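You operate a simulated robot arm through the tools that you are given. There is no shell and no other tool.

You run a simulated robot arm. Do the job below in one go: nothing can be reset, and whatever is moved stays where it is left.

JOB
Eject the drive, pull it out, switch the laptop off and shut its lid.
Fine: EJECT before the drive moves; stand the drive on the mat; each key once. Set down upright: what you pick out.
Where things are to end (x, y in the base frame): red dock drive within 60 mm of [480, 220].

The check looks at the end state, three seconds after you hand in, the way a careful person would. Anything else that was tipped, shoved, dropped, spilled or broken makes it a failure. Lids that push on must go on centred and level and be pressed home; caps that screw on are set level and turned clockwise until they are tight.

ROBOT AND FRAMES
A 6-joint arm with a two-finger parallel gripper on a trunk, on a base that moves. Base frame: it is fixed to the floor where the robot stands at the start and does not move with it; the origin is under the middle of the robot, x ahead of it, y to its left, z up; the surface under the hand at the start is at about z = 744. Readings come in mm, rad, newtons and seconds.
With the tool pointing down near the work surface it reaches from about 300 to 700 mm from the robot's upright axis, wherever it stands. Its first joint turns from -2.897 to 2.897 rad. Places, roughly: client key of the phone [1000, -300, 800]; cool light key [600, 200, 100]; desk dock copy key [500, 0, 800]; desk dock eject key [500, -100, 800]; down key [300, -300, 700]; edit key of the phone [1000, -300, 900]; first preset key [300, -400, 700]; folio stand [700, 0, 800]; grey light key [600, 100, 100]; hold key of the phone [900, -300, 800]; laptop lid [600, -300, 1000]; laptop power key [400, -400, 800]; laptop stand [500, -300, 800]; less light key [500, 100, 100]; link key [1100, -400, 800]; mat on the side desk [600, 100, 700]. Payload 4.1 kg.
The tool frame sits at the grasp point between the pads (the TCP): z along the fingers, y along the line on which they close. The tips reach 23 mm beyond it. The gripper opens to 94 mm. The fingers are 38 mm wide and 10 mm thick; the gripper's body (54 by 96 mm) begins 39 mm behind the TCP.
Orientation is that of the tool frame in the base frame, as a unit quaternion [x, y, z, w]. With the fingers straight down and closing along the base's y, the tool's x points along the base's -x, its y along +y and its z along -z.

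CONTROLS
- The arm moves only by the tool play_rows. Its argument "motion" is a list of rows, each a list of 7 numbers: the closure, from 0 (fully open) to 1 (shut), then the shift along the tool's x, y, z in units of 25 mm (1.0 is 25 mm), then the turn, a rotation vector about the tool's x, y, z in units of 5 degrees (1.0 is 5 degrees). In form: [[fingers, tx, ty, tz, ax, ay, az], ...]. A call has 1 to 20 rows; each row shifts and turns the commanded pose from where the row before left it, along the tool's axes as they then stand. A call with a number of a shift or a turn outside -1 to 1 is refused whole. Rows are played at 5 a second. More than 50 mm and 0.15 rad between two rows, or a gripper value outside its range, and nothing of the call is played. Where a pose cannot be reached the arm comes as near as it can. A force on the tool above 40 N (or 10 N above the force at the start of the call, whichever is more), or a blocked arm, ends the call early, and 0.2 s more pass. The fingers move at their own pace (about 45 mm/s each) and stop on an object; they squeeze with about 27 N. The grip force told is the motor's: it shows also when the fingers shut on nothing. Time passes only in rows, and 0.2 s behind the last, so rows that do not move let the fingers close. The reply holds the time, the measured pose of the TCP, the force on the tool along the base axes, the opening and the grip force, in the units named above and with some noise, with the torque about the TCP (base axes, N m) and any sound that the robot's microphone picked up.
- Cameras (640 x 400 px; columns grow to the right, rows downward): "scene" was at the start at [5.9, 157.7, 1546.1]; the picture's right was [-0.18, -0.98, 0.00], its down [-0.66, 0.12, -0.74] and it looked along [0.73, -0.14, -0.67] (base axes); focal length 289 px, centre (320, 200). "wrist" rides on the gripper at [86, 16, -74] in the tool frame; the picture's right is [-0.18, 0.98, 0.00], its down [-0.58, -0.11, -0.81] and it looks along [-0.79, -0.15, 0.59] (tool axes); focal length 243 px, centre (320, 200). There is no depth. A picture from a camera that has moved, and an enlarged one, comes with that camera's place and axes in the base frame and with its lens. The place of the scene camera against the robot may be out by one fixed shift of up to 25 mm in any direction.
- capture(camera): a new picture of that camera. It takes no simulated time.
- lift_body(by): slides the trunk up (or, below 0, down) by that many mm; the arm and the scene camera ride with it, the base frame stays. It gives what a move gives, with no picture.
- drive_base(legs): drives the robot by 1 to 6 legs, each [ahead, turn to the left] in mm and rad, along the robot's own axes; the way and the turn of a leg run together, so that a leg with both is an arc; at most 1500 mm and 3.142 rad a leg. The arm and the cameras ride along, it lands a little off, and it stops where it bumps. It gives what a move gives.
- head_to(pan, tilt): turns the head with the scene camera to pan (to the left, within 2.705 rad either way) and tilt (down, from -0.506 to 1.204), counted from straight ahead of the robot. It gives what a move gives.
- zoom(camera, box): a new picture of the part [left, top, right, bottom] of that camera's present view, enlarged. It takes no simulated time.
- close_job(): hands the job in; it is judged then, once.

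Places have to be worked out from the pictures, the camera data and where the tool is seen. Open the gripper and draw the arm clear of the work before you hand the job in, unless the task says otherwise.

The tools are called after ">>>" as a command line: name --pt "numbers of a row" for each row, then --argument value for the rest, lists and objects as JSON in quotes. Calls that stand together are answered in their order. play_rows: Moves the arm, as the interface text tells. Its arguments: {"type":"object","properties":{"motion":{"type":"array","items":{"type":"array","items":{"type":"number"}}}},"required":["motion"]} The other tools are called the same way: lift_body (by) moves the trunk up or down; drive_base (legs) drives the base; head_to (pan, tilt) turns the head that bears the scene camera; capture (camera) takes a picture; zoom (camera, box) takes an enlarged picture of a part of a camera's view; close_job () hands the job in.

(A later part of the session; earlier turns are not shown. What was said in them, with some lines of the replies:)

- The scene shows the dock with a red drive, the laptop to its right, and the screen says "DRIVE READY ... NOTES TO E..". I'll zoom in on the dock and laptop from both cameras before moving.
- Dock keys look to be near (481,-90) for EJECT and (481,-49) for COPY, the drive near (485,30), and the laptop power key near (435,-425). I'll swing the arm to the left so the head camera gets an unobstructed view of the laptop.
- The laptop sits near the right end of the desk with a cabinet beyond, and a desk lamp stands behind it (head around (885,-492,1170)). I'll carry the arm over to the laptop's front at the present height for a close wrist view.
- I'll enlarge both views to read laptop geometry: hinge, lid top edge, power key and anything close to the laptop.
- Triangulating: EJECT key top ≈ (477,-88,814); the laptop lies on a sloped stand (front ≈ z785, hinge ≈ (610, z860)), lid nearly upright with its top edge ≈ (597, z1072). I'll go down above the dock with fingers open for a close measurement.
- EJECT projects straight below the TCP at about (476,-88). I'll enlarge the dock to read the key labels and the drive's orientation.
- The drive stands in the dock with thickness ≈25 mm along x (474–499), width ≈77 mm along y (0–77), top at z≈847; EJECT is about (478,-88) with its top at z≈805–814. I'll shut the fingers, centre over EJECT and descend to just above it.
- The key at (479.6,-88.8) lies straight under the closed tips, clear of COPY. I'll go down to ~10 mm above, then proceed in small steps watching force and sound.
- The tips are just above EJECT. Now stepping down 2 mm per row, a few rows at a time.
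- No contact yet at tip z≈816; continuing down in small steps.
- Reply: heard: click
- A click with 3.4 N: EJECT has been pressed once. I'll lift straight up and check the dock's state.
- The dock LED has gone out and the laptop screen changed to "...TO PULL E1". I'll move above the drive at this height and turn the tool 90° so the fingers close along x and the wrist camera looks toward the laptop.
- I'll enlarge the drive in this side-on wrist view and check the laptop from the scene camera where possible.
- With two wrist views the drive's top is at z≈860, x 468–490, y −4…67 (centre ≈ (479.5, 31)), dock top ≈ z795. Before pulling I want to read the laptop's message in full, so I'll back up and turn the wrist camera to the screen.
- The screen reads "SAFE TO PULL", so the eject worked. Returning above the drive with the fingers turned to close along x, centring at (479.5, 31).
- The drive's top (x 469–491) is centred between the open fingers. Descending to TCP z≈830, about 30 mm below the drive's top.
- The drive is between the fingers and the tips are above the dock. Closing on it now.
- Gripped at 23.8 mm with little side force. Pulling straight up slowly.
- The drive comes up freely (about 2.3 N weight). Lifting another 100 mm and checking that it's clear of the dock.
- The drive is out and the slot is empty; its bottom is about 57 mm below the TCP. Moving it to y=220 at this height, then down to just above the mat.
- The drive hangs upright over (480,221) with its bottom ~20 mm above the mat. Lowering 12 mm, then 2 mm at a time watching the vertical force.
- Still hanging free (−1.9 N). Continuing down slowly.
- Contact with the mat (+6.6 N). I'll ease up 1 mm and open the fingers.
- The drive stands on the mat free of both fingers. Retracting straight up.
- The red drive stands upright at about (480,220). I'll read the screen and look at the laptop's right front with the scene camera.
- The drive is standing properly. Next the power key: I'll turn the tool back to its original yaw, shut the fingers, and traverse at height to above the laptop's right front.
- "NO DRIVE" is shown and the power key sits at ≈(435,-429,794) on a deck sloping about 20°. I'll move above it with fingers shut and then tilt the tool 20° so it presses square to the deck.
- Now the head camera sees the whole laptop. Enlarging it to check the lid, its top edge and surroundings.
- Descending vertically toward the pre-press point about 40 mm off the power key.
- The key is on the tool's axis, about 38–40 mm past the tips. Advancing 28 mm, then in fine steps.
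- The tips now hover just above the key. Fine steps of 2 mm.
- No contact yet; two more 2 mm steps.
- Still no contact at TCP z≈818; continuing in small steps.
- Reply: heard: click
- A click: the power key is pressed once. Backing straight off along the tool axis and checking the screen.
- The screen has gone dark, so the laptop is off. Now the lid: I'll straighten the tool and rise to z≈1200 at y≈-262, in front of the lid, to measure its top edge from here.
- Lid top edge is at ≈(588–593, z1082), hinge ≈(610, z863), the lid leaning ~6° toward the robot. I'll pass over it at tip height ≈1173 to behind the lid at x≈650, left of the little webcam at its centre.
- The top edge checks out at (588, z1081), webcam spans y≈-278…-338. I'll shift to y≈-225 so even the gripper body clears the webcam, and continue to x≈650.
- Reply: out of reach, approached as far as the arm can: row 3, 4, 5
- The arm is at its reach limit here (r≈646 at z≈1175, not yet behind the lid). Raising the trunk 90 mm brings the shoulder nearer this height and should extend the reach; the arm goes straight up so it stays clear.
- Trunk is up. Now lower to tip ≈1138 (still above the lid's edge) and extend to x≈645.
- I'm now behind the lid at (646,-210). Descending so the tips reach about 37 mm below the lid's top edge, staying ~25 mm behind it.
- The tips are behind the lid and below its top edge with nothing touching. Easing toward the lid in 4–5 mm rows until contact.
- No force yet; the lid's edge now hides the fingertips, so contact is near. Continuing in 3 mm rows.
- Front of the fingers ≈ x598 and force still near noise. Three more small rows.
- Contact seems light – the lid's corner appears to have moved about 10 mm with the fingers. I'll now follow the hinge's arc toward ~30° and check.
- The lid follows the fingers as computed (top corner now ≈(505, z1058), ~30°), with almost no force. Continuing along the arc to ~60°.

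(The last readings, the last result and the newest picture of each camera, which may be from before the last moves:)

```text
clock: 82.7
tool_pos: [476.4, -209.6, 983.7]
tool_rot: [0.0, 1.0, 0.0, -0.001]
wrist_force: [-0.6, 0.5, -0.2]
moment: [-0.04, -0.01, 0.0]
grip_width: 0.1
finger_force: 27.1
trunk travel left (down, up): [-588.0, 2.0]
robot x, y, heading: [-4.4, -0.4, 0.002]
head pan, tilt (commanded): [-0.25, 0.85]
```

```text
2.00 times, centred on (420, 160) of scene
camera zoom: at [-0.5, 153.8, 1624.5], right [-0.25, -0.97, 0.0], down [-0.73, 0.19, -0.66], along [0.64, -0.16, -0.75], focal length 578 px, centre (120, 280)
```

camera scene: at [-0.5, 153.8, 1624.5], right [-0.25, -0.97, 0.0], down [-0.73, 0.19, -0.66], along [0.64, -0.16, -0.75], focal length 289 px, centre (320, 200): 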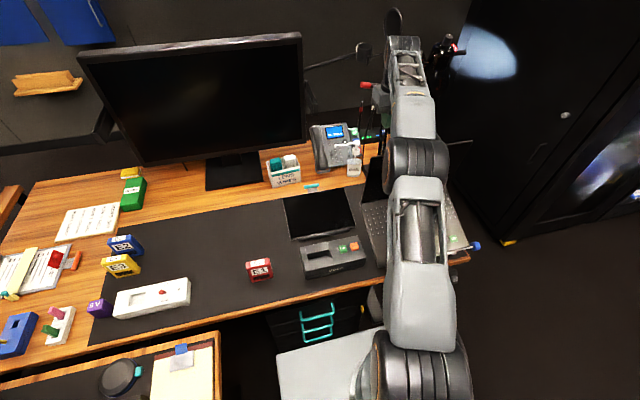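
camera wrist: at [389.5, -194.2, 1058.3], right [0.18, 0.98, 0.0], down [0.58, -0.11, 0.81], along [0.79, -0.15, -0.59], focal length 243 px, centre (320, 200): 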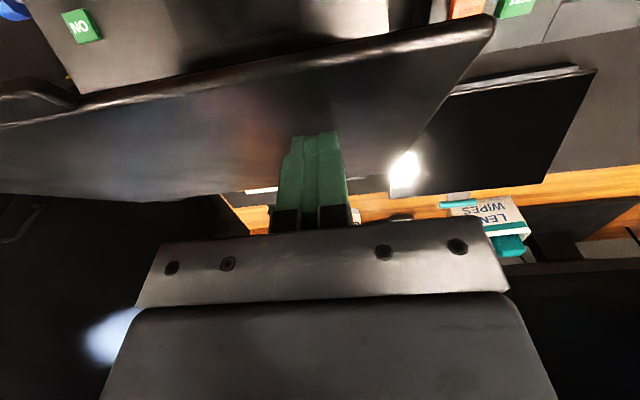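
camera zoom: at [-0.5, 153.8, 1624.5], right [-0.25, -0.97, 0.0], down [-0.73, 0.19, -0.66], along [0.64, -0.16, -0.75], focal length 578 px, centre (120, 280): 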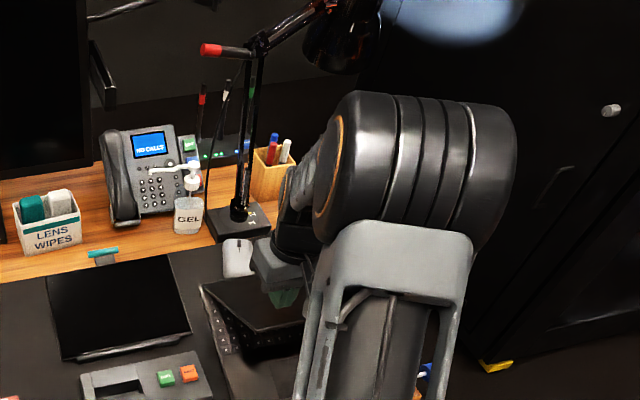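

The lid is about 60° down and tracks well. Continuing the arc to roughly horizontal.

>>> play_rows --pt "1 0.162 0 0.274 0 0 0" --pt "1 0.162 0 0.274 0 0 0" --pt "1 0.134 0 0.288 0 0 0" --pt "1 0.134 0 0.288 0 0 0" --pt "1 0.112 0 0.298 0 0 0" --pt "1 0.112 0 0.298 0 0 0" --pt "1 0.082 0 0.306 0 0 0" --pt "1 0.082 0 0.306 0 0 0" --pt "1 0.058 0 0.314 0 0 0" --pt "1 0.058 0 0.314 0 0 0" --pt "1 0.03 0 0.316 0 0 0" --pt "1 0.03 0 0.316 0 0 0"

>>> capture --camera "wrist"

>>> zoom --camera "scene" --box '[340, 100, 500, 300]'

```text
clock: 85.3
tool_pos: [448.8, -209.5, 894.1]
tool_rot: [0.0, 1.0, 0.001, 0.0]
wrist_force: [0.1, -0.2, 0.2]
moment: [0.03, -0.01, 0.0]
grip_width: 0.0
finger_force: 27.4
trunk travel left (down, up): [-588.0, 2.0]
robot x, y, heading: [3.1, 0.2, 0.005]
head pan, tilt (commanded): [-0.25, 0.85]
```

```text
taken
camera wrist: at [360.9, -193.8, 968.9], right [0.18, 0.98, 0.0], down [0.58, -0.11, 0.81], along [0.79, -0.15, -0.59], focal length 243 px, centre (320, 200)
```

wrist: 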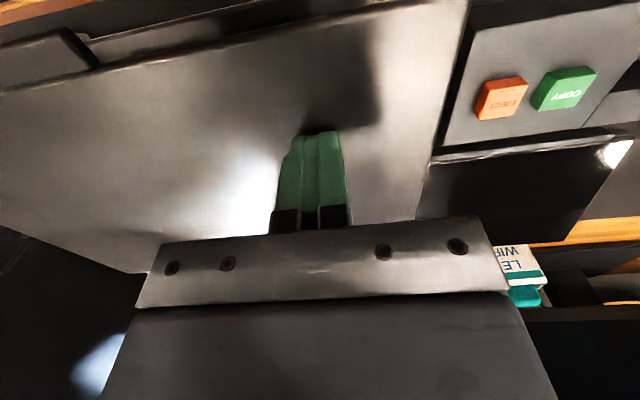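

```text
2.00 times, centred on (420, 200) of scene
camera zoom: at [-0.5, 153.8, 1624.5], right [-0.25, -0.97, 0.0], down [-0.73, 0.19, -0.66], along [0.64, -0.16, -0.75], focal length 578 px, centre (120, 200)
```

zoom: 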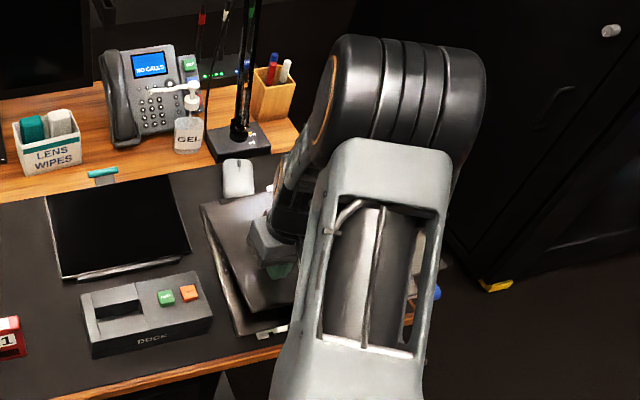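

The lid is nearly horizontal now. Pressing straight down in 4–5 mm rows; the closed level should come at TCP z≈840.

>>> play_rows --pt "1 0 0 0.2 0 0 0" --pt "1 0 0 0.2 0 0 0" --pt "1 0 0 0.2 0 0 0" --pt "1 0 0 0.2 0 0 0" --pt "1 0 0 0.2 0 0 0" --pt "1 0 0 0.2 0 0 0" --pt "1 0 0 0 0 0 0"

>>> capture --camera "wrist"

>>> zoom --camera "scene" --box '[340, 100, 500, 300]'

```text
clock: 86.9
tool_pos: [447.6, -207.9, 864.5]
tool_rot: [0.0, 1.0, 0.001, 0.0]
wrist_force: [-1.1, -0.4, 0.4]
moment: [0.02, 0.03, -0.04]
grip_width: 0.0
finger_force: 26.5
trunk travel left (down, up): [-588.0, 2.0]
robot x, y, heading: [0.9, -1.9, -0.0]
head pan, tilt (commanded): [-0.25, 0.85]
```

```text
taken
camera wrist: at [361.1, -193.3, 939.2], right [0.18, 0.98, 0.0], down [0.58, -0.11, 0.81], along [0.79, -0.15, -0.59], focal length 243 px, centre (320, 200)
```

wrist: 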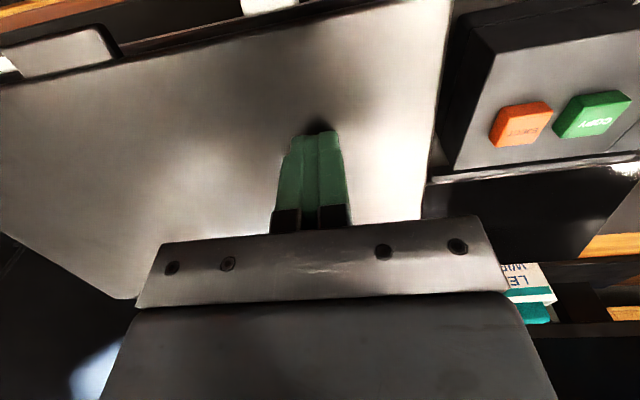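

```text
2.00 times, centred on (420, 200) of scene
camera zoom: at [-0.5, 153.8, 1624.5], right [-0.25, -0.97, 0.0], down [-0.73, 0.19, -0.66], along [0.64, -0.16, -0.75], focal length 578 px, centre (120, 200)
```

zoom: 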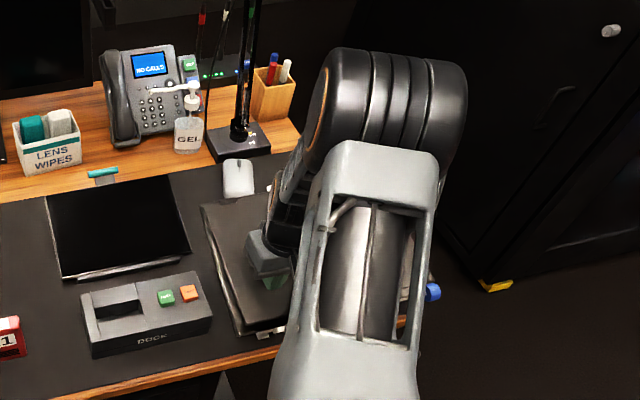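

Nearly shut with no resistance yet. Continuing in 2.5 mm rows.

>>> play_rows --pt "1 0 0 0.1 0 0 0" --pt "1 0 0 0.1 0 0 0" --pt "1 0 0 0.1 0 0 0" --pt "1 0 0 0.1 0 0 0" --pt "1 0 0 0 0 0 0"

```text
clock: 88.1
tool_pos: [447.5, -209.8, 854.1]
tool_rot: [0.001, 1.0, 0.0, 0.001]
wrist_force: [-0.9, -0.1, -0.7]
moment: [0.03, -0.01, -0.04]
grip_width: 0.1
finger_force: 27.4
trunk travel left (down, up): [-588.0, 2.0]
robot x, y, heading: [-2.5, -2.3, 0.001]
head pan, tilt (commanded): [-0.25, 0.85]
```

No force at z≈854 yet; going on in 2 mm rows.

>>> play_rows --pt "1 0 0 0.08 0 0 0" --pt "1 0 0 0.08 0 0 0" --pt "1 0 0 0.08 0 0 0" --pt "1 0 0 0 0 0 0"

>>> capture --camera "wrist"

>>> zoom --camera "scene" --box '[370, 180, 460, 290]'

```text
clock: 89.1
tool_pos: [446.8, -210.6, 848.8]
tool_rot: [0.0, 1.0, 0.0, 0.001]
wrist_force: [0.2, 0.3, -0.1]
moment: [0.01, 0.0, 0.02]
grip_width: 0.1
finger_force: 27.4
trunk travel left (down, up): [-588.0, 2.0]
robot x, y, heading: [-0.3, 0.5, 0.002]
head pan, tilt (commanded): [-0.25, 0.85]
```

```text
taken
camera wrist: at [360.3, -194.4, 922.9], right [0.18, 0.98, 0.0], down [0.58, -0.11, 0.81], along [0.79, -0.15, -0.59], focal length 243 px, centre (320, 200)
```

wrist: 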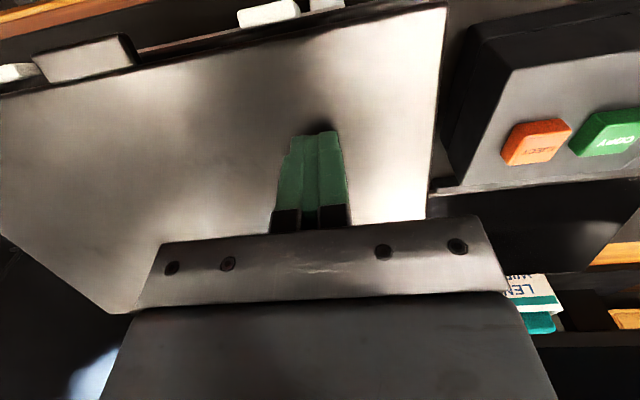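

```text
3.64 times, centred on (415, 235) of scene
camera zoom: at [-0.5, 153.8, 1624.5], right [-0.25, -0.97, 0.0], down [-0.73, 0.19, -0.66], along [0.64, -0.16, -0.75], focal length 1050 px, centre (-26, 73)
```

zoom: 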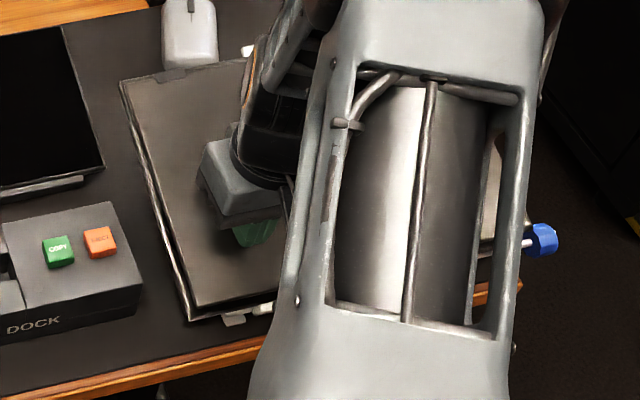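

The lid is still slightly above the deck at the front. More 2 mm steps, watching for resistance.

>>> play_rows --pt "1 0 0 0.08 0 0 0" --pt "1 0 0 0.08 0 0 0" --pt "1 0 0 0.08 0 0 0" --pt "1 0 0 0 0 0 0"

```text
clock: 90.1
tool_pos: [447.4, -208.8, 843.3]
tool_rot: [0.0, 1.0, 0.0, 0.0]
wrist_force: [0.3, -0.7, 0.6]
moment: [0.01, 0.05, 0.04]
grip_width: 0.0
finger_force: 27.3
trunk travel left (down, up): [-588.0, 2.0]
robot x, y, heading: [0.5, 2.1, -0.001]
head pan, tilt (commanded): [-0.25, 0.85]
```

Still no firm resistance; continuing 2 mm at a time.

>>> play_rows --pt "1 0 0 0.08 0 0 0" --pt "1 0 0 0.08 0 0 0" --pt "1 0 0 0 0 0 0"

>>> capture --camera "wrist"

```text
clock: 90.9
tool_pos: [448.0, -209.1, 838.6]
tool_rot: [0.0, 1.0, 0.0, 0.0]
wrist_force: [0.2, 0.7, 0.3]
moment: [-0.01, 0.01, 0.02]
grip_width: 0.2
finger_force: 26.6
trunk travel left (down, up): [-588.0, 2.0]
robot x, y, heading: [-1.9, 1.1, -0.0]
head pan, tilt (commanded): [-0.25, 0.85]
```

```text
taken
camera wrist: at [360.7, -194.1, 912.9], right [0.18, 0.98, 0.0], down [0.58, -0.11, 0.81], along [0.79, -0.15, -0.59], focal length 243 px, centre (320, 200)
```

wrist: 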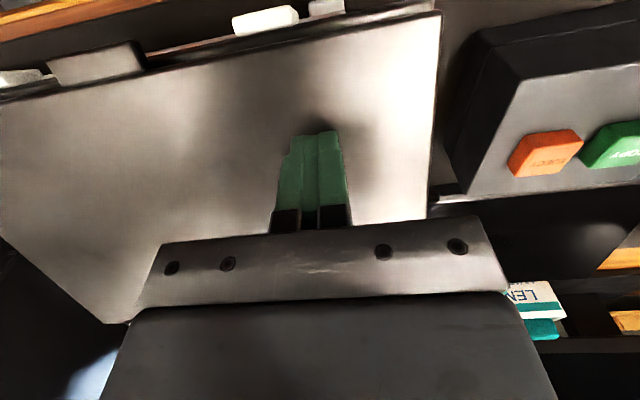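

The lid keeps following the fingers without resistance. Continuing in 2 mm steps.

>>> play_rows --pt "1 0 0 0.08 0 0 0" --pt "1 0 0 0.08 0 0 0" --pt "1 0 0 0 0 0 0"

```text
clock: 91.7
tool_pos: [446.9, -209.0, 834.5]
tool_rot: [0.0, 1.0, 0.0, 0.0]
wrist_force: [-1.3, 0.6, 0.7]
moment: [0.0, 0.01, 0.03]
grip_width: 0.1
finger_force: 26.9
trunk travel left (down, up): [-588.0, 2.0]
robot x, y, heading: [-1.3, 2.0, 0.001]
head pan, tilt (commanded): [-0.25, 0.85]
```

No stop yet at z≈834.5; two more 2 mm steps.

>>> play_rows --pt "1 0 0 0.08 0 0 0" --pt "1 0 0 0.08 0 0 0" --pt "1 0 0 0 0 0 0"

>>> zoom --camera "scene" --box '[370, 180, 460, 290]'

```text
clock: 92.5
tool_pos: [446.6, -208.7, 833.1]
tool_rot: [0.0, 1.0, -0.001, 0.001]
wrist_force: [-0.1, 0.7, 17.6]
moment: [0.08, -0.35, -0.07]
grip_width: 0.0
finger_force: 27.4
trunk travel left (down, up): [-588.0, 2.0]
robot x, y, heading: [1.2, 4.0, -0.003]
head pan, tilt (commanded): [-0.25, 0.85]
```

```text
3.64 times, centred on (415, 235) of scene
camera zoom: at [-2.0, 154.6, 1624.7], right [-0.25, -0.97, 0.0], down [-0.73, 0.19, -0.66], along [0.64, -0.16, -0.75], focal length 1050 px, centre (-26, 73)
```

zoom: 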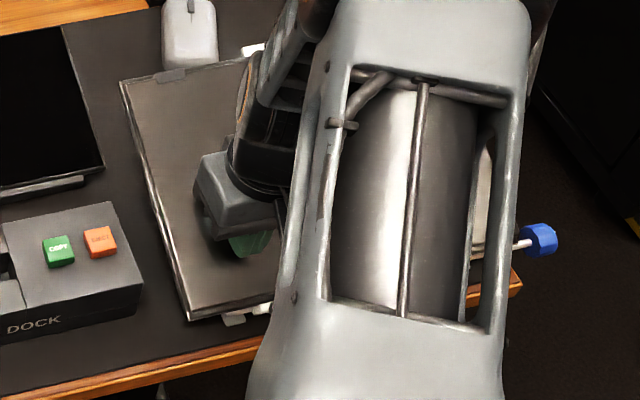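

Firm resistance of 17.6 N: the lid is down on the deck. Lifting off vertically and inspecting.

>>> play_rows --pt "1 0 0 -0.3 0 0 0" --pt "1 0 0 -0.7 0 0 0" --pt "1 0 0 -1 0 0 0" --pt "1 0 0 -1 0 0 0" --pt "1 0 0 -1 0 0 0" --pt "1 0 0 -1 0 0 0" --pt "1 0 0 -1 0 0 0" --pt "1 0 0 -1 0 0 0" --pt "1 0 0 -1 0 0 0" --pt "1 0 0 -1 0 0 0" --pt "1 0 0 -1 0 0 0" --pt "1 0 0 -1 0 0 0"

>>> capture --camera "wrist"

>>> capture --camera "scene"

```text
clock: 95.1
tool_pos: [449.2, -209.6, 1106.2]
tool_rot: [0.0, 1.0, 0.0, 0.0]
wrist_force: [1.3, -0.1, -0.7]
moment: [-0.01, 0.0, -0.02]
grip_width: 0.1
finger_force: 27.0
trunk travel left (down, up): [-588.0, 2.0]
robot x, y, heading: [-4.1, 2.0, -0.0]
head pan, tilt (commanded): [-0.25, 0.85]
```

```text
taken
camera wrist: at [362.0, -194.5, 1180.2], right [0.18, 0.98, 0.0], down [0.58, -0.11, 0.81], along [0.79, -0.15, -0.59], focal length 243 px, centre (320, 200)
```

wrist: 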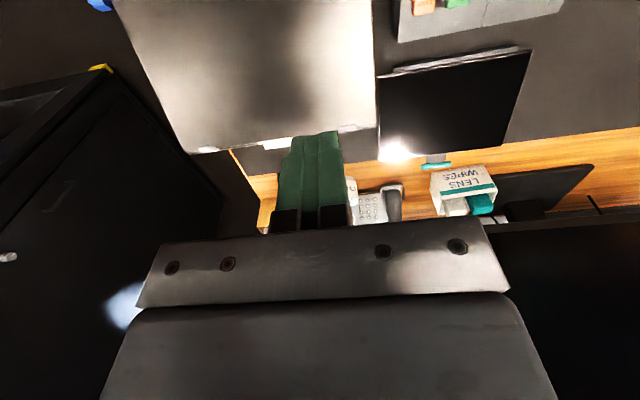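

```text
taken
camera scene: at [-0.8, 153.9, 1624.5], right [-0.25, -0.97, 0.0], down [-0.73, 0.19, -0.66], along [0.64, -0.16, -0.75], focal length 289 px, centre (320, 200)
```

scene: 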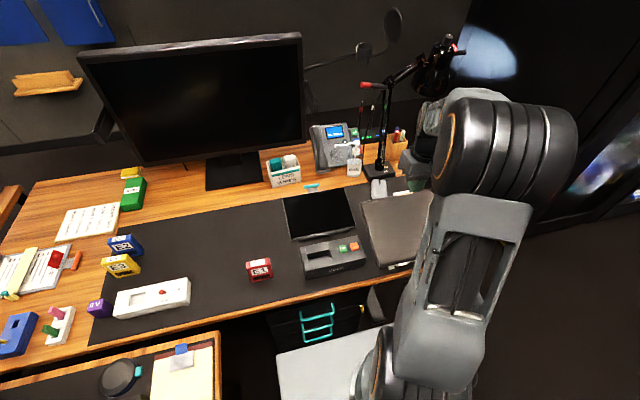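

The lid lies shut. I'll open the gripper, draw the arm back toward its starting place and inspect the whole result.

>>> play_rows --pt "0 0.15 0.6 -0.8 0 0 0" --pt "0 0.15 0.6 -0.8 0 0 0" --pt "0 0.15 0.6 -0.8 0 0 0" --pt "0 0.15 0.6 -0.8 0 0 0" --pt "0 0.15 0.6 -0.8 0 0 0" --pt "0 0.15 0.6 -0.8 0 0 0" --pt "0 0.15 0.6 -0.8 0 0 0" --pt "0 0.15 0.6 -0.8 0 0 0" --pt "0 0.2 0.6 0 0 0 0" --pt "0 0.2 0.6 0 0 0 0" --pt "0 0.2 0.6 0 0 0 0" --pt "0 0.2 0.6 0 0 0 0"

>>> capture --camera "wrist"

>>> zoom --camera "wrist" --box '[80, 0, 400, 200]'

>>> capture --camera "scene"

>>> zoom --camera "scene" --box '[220, 150, 480, 310]'

```text
clock: 97.7
tool_pos: [399.0, -29.0, 1264.9]
tool_rot: [0.0, 1.0, -0.001, 0.0]
wrist_force: [0.7, 0.7, -1.0]
moment: [0.01, -0.02, 0.01]
grip_width: 94.2
finger_force: 0.0
trunk travel left (down, up): [-588.0, 2.0]
robot x, y, heading: [-3.9, -0.2, -0.001]
head pan, tilt (commanded): [-0.25, 0.85]
```

```text
taken
camera wrist: at [312.0, -14.3, 1339.5], right [0.18, 0.98, 0.0], down [0.58, -0.11, 0.81], along [0.79, -0.15, -0.59], focal length 243 px, centre (320, 200)
```

wrist: 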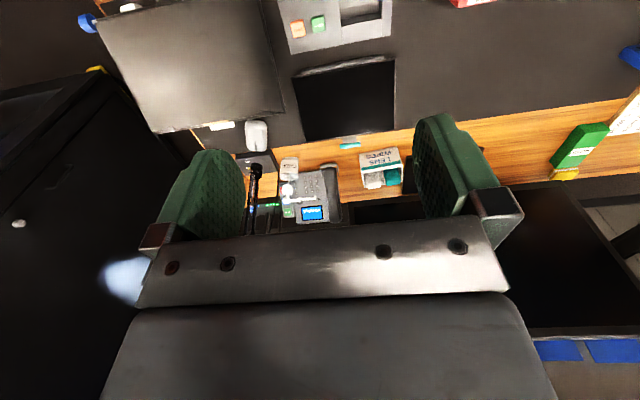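

```text
2.00 times, centred on (240, 100) of wrist
camera zoom: at [312.0, -14.3, 1339.5], right [0.18, 0.98, 0.0], down [0.58, -0.11, 0.81], along [0.79, -0.15, -0.59], focal length 485 px, centre (480, 400)
```

zoom: 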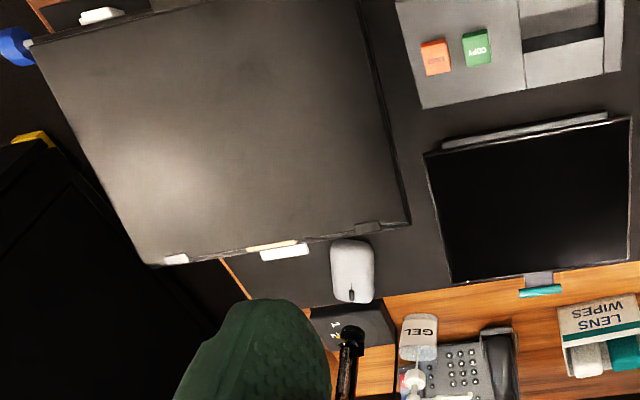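

```text
taken
camera scene: at [-0.7, 154.1, 1624.5], right [-0.25, -0.97, 0.0], down [-0.73, 0.19, -0.66], along [0.64, -0.16, -0.75], focal length 289 px, centre (320, 200)
```

scene: 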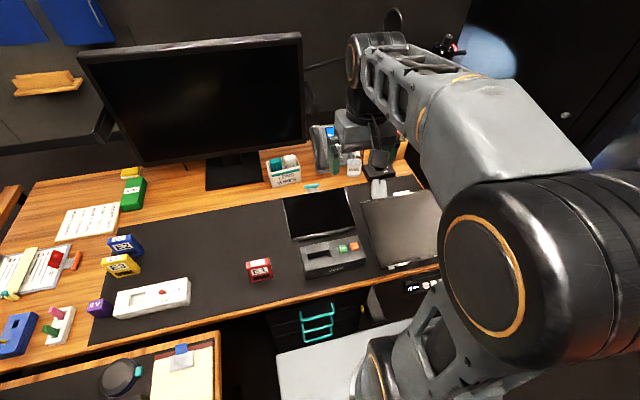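

```text
2.46 times, centred on (350, 230) of scene
camera zoom: at [-0.7, 154.1, 1624.5], right [-0.25, -0.97, 0.0], down [-0.73, 0.19, -0.66], along [0.64, -0.16, -0.75], focal length 711 px, centre (246, 126)
```

zoom: 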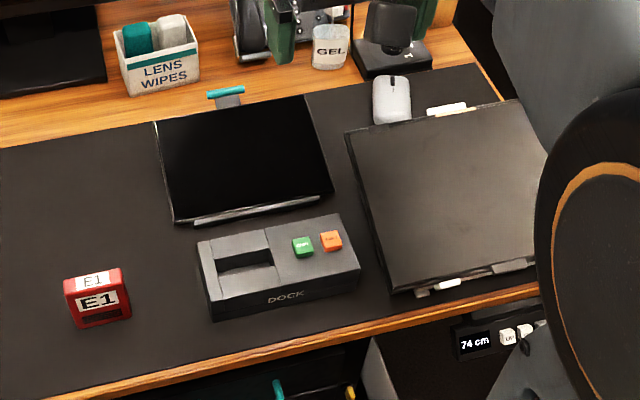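

Everything looks in place: drive upright at its target, dock empty, lid shut. One closer look at the lid's edges and the drive before handing in.

>>> zoom --camera "scene" --box '[350, 170, 450, 280]'

>>> zoom --camera "scene" --box '[230, 240, 290, 300]'

```text
3.64 times, centred on (400, 225) of scene
camera zoom: at [-0.7, 154.1, 1624.5], right [-0.25, -0.97, 0.0], down [-0.73, 0.19, -0.66], along [0.64, -0.16, -0.75], focal length 1050 px, centre (29, 109)
```

zoom: 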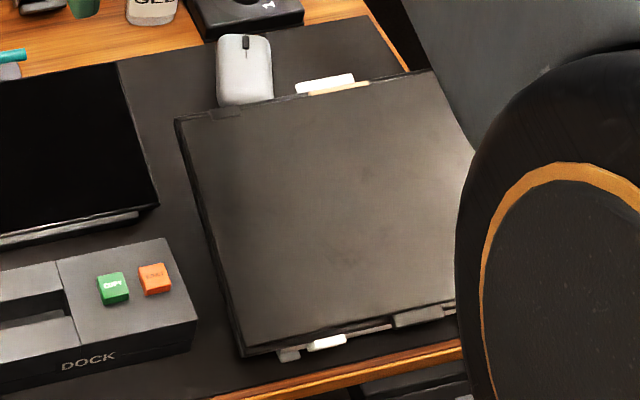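

```text
6.67 times, centred on (260, 270) of scene
camera zoom: at [-0.7, 154.1, 1624.5], right [-0.25, -0.97, 0.0], down [-0.73, 0.19, -0.66], along [0.64, -0.16, -0.75], focal length 1925 px, centre (720, -267)
```

zoom: 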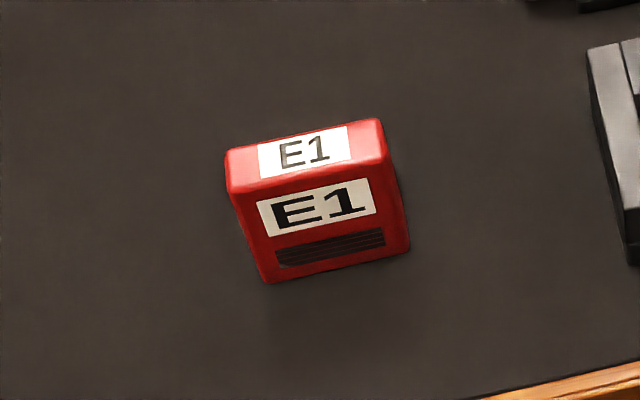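

The lid is flush on the deck, the drive stands upright on the mat at about (480,220), EJECT and the power key were each pressed once, and the arm is clear with the gripper open. Handing in.

>>> close_job

```text
The job is handed in.
```

The job is done and handed in.

- **Eject:** I pressed EJECT once, with one click heard. The dock light went out and the laptop read "SAFE TO PULL" before the drive moved.
- **Drive:** I pulled the red E1 drive straight out. It now stands upright on the mat at about [480, 220], and the laptop then read "NO DRIVE".
- **Laptop off:** I pressed the power key once, with one click heard, and the screen went dark.
- **Lid:** I closed it gradually until it met firm resistance at about 18 N. It lies flush in the last pictures.

In those pictures the rest of the desk looks undisturbed. The gripper is open and the arm is clear of the work. I raised the trunk 88 mm to reach behind the lid and left it raised.
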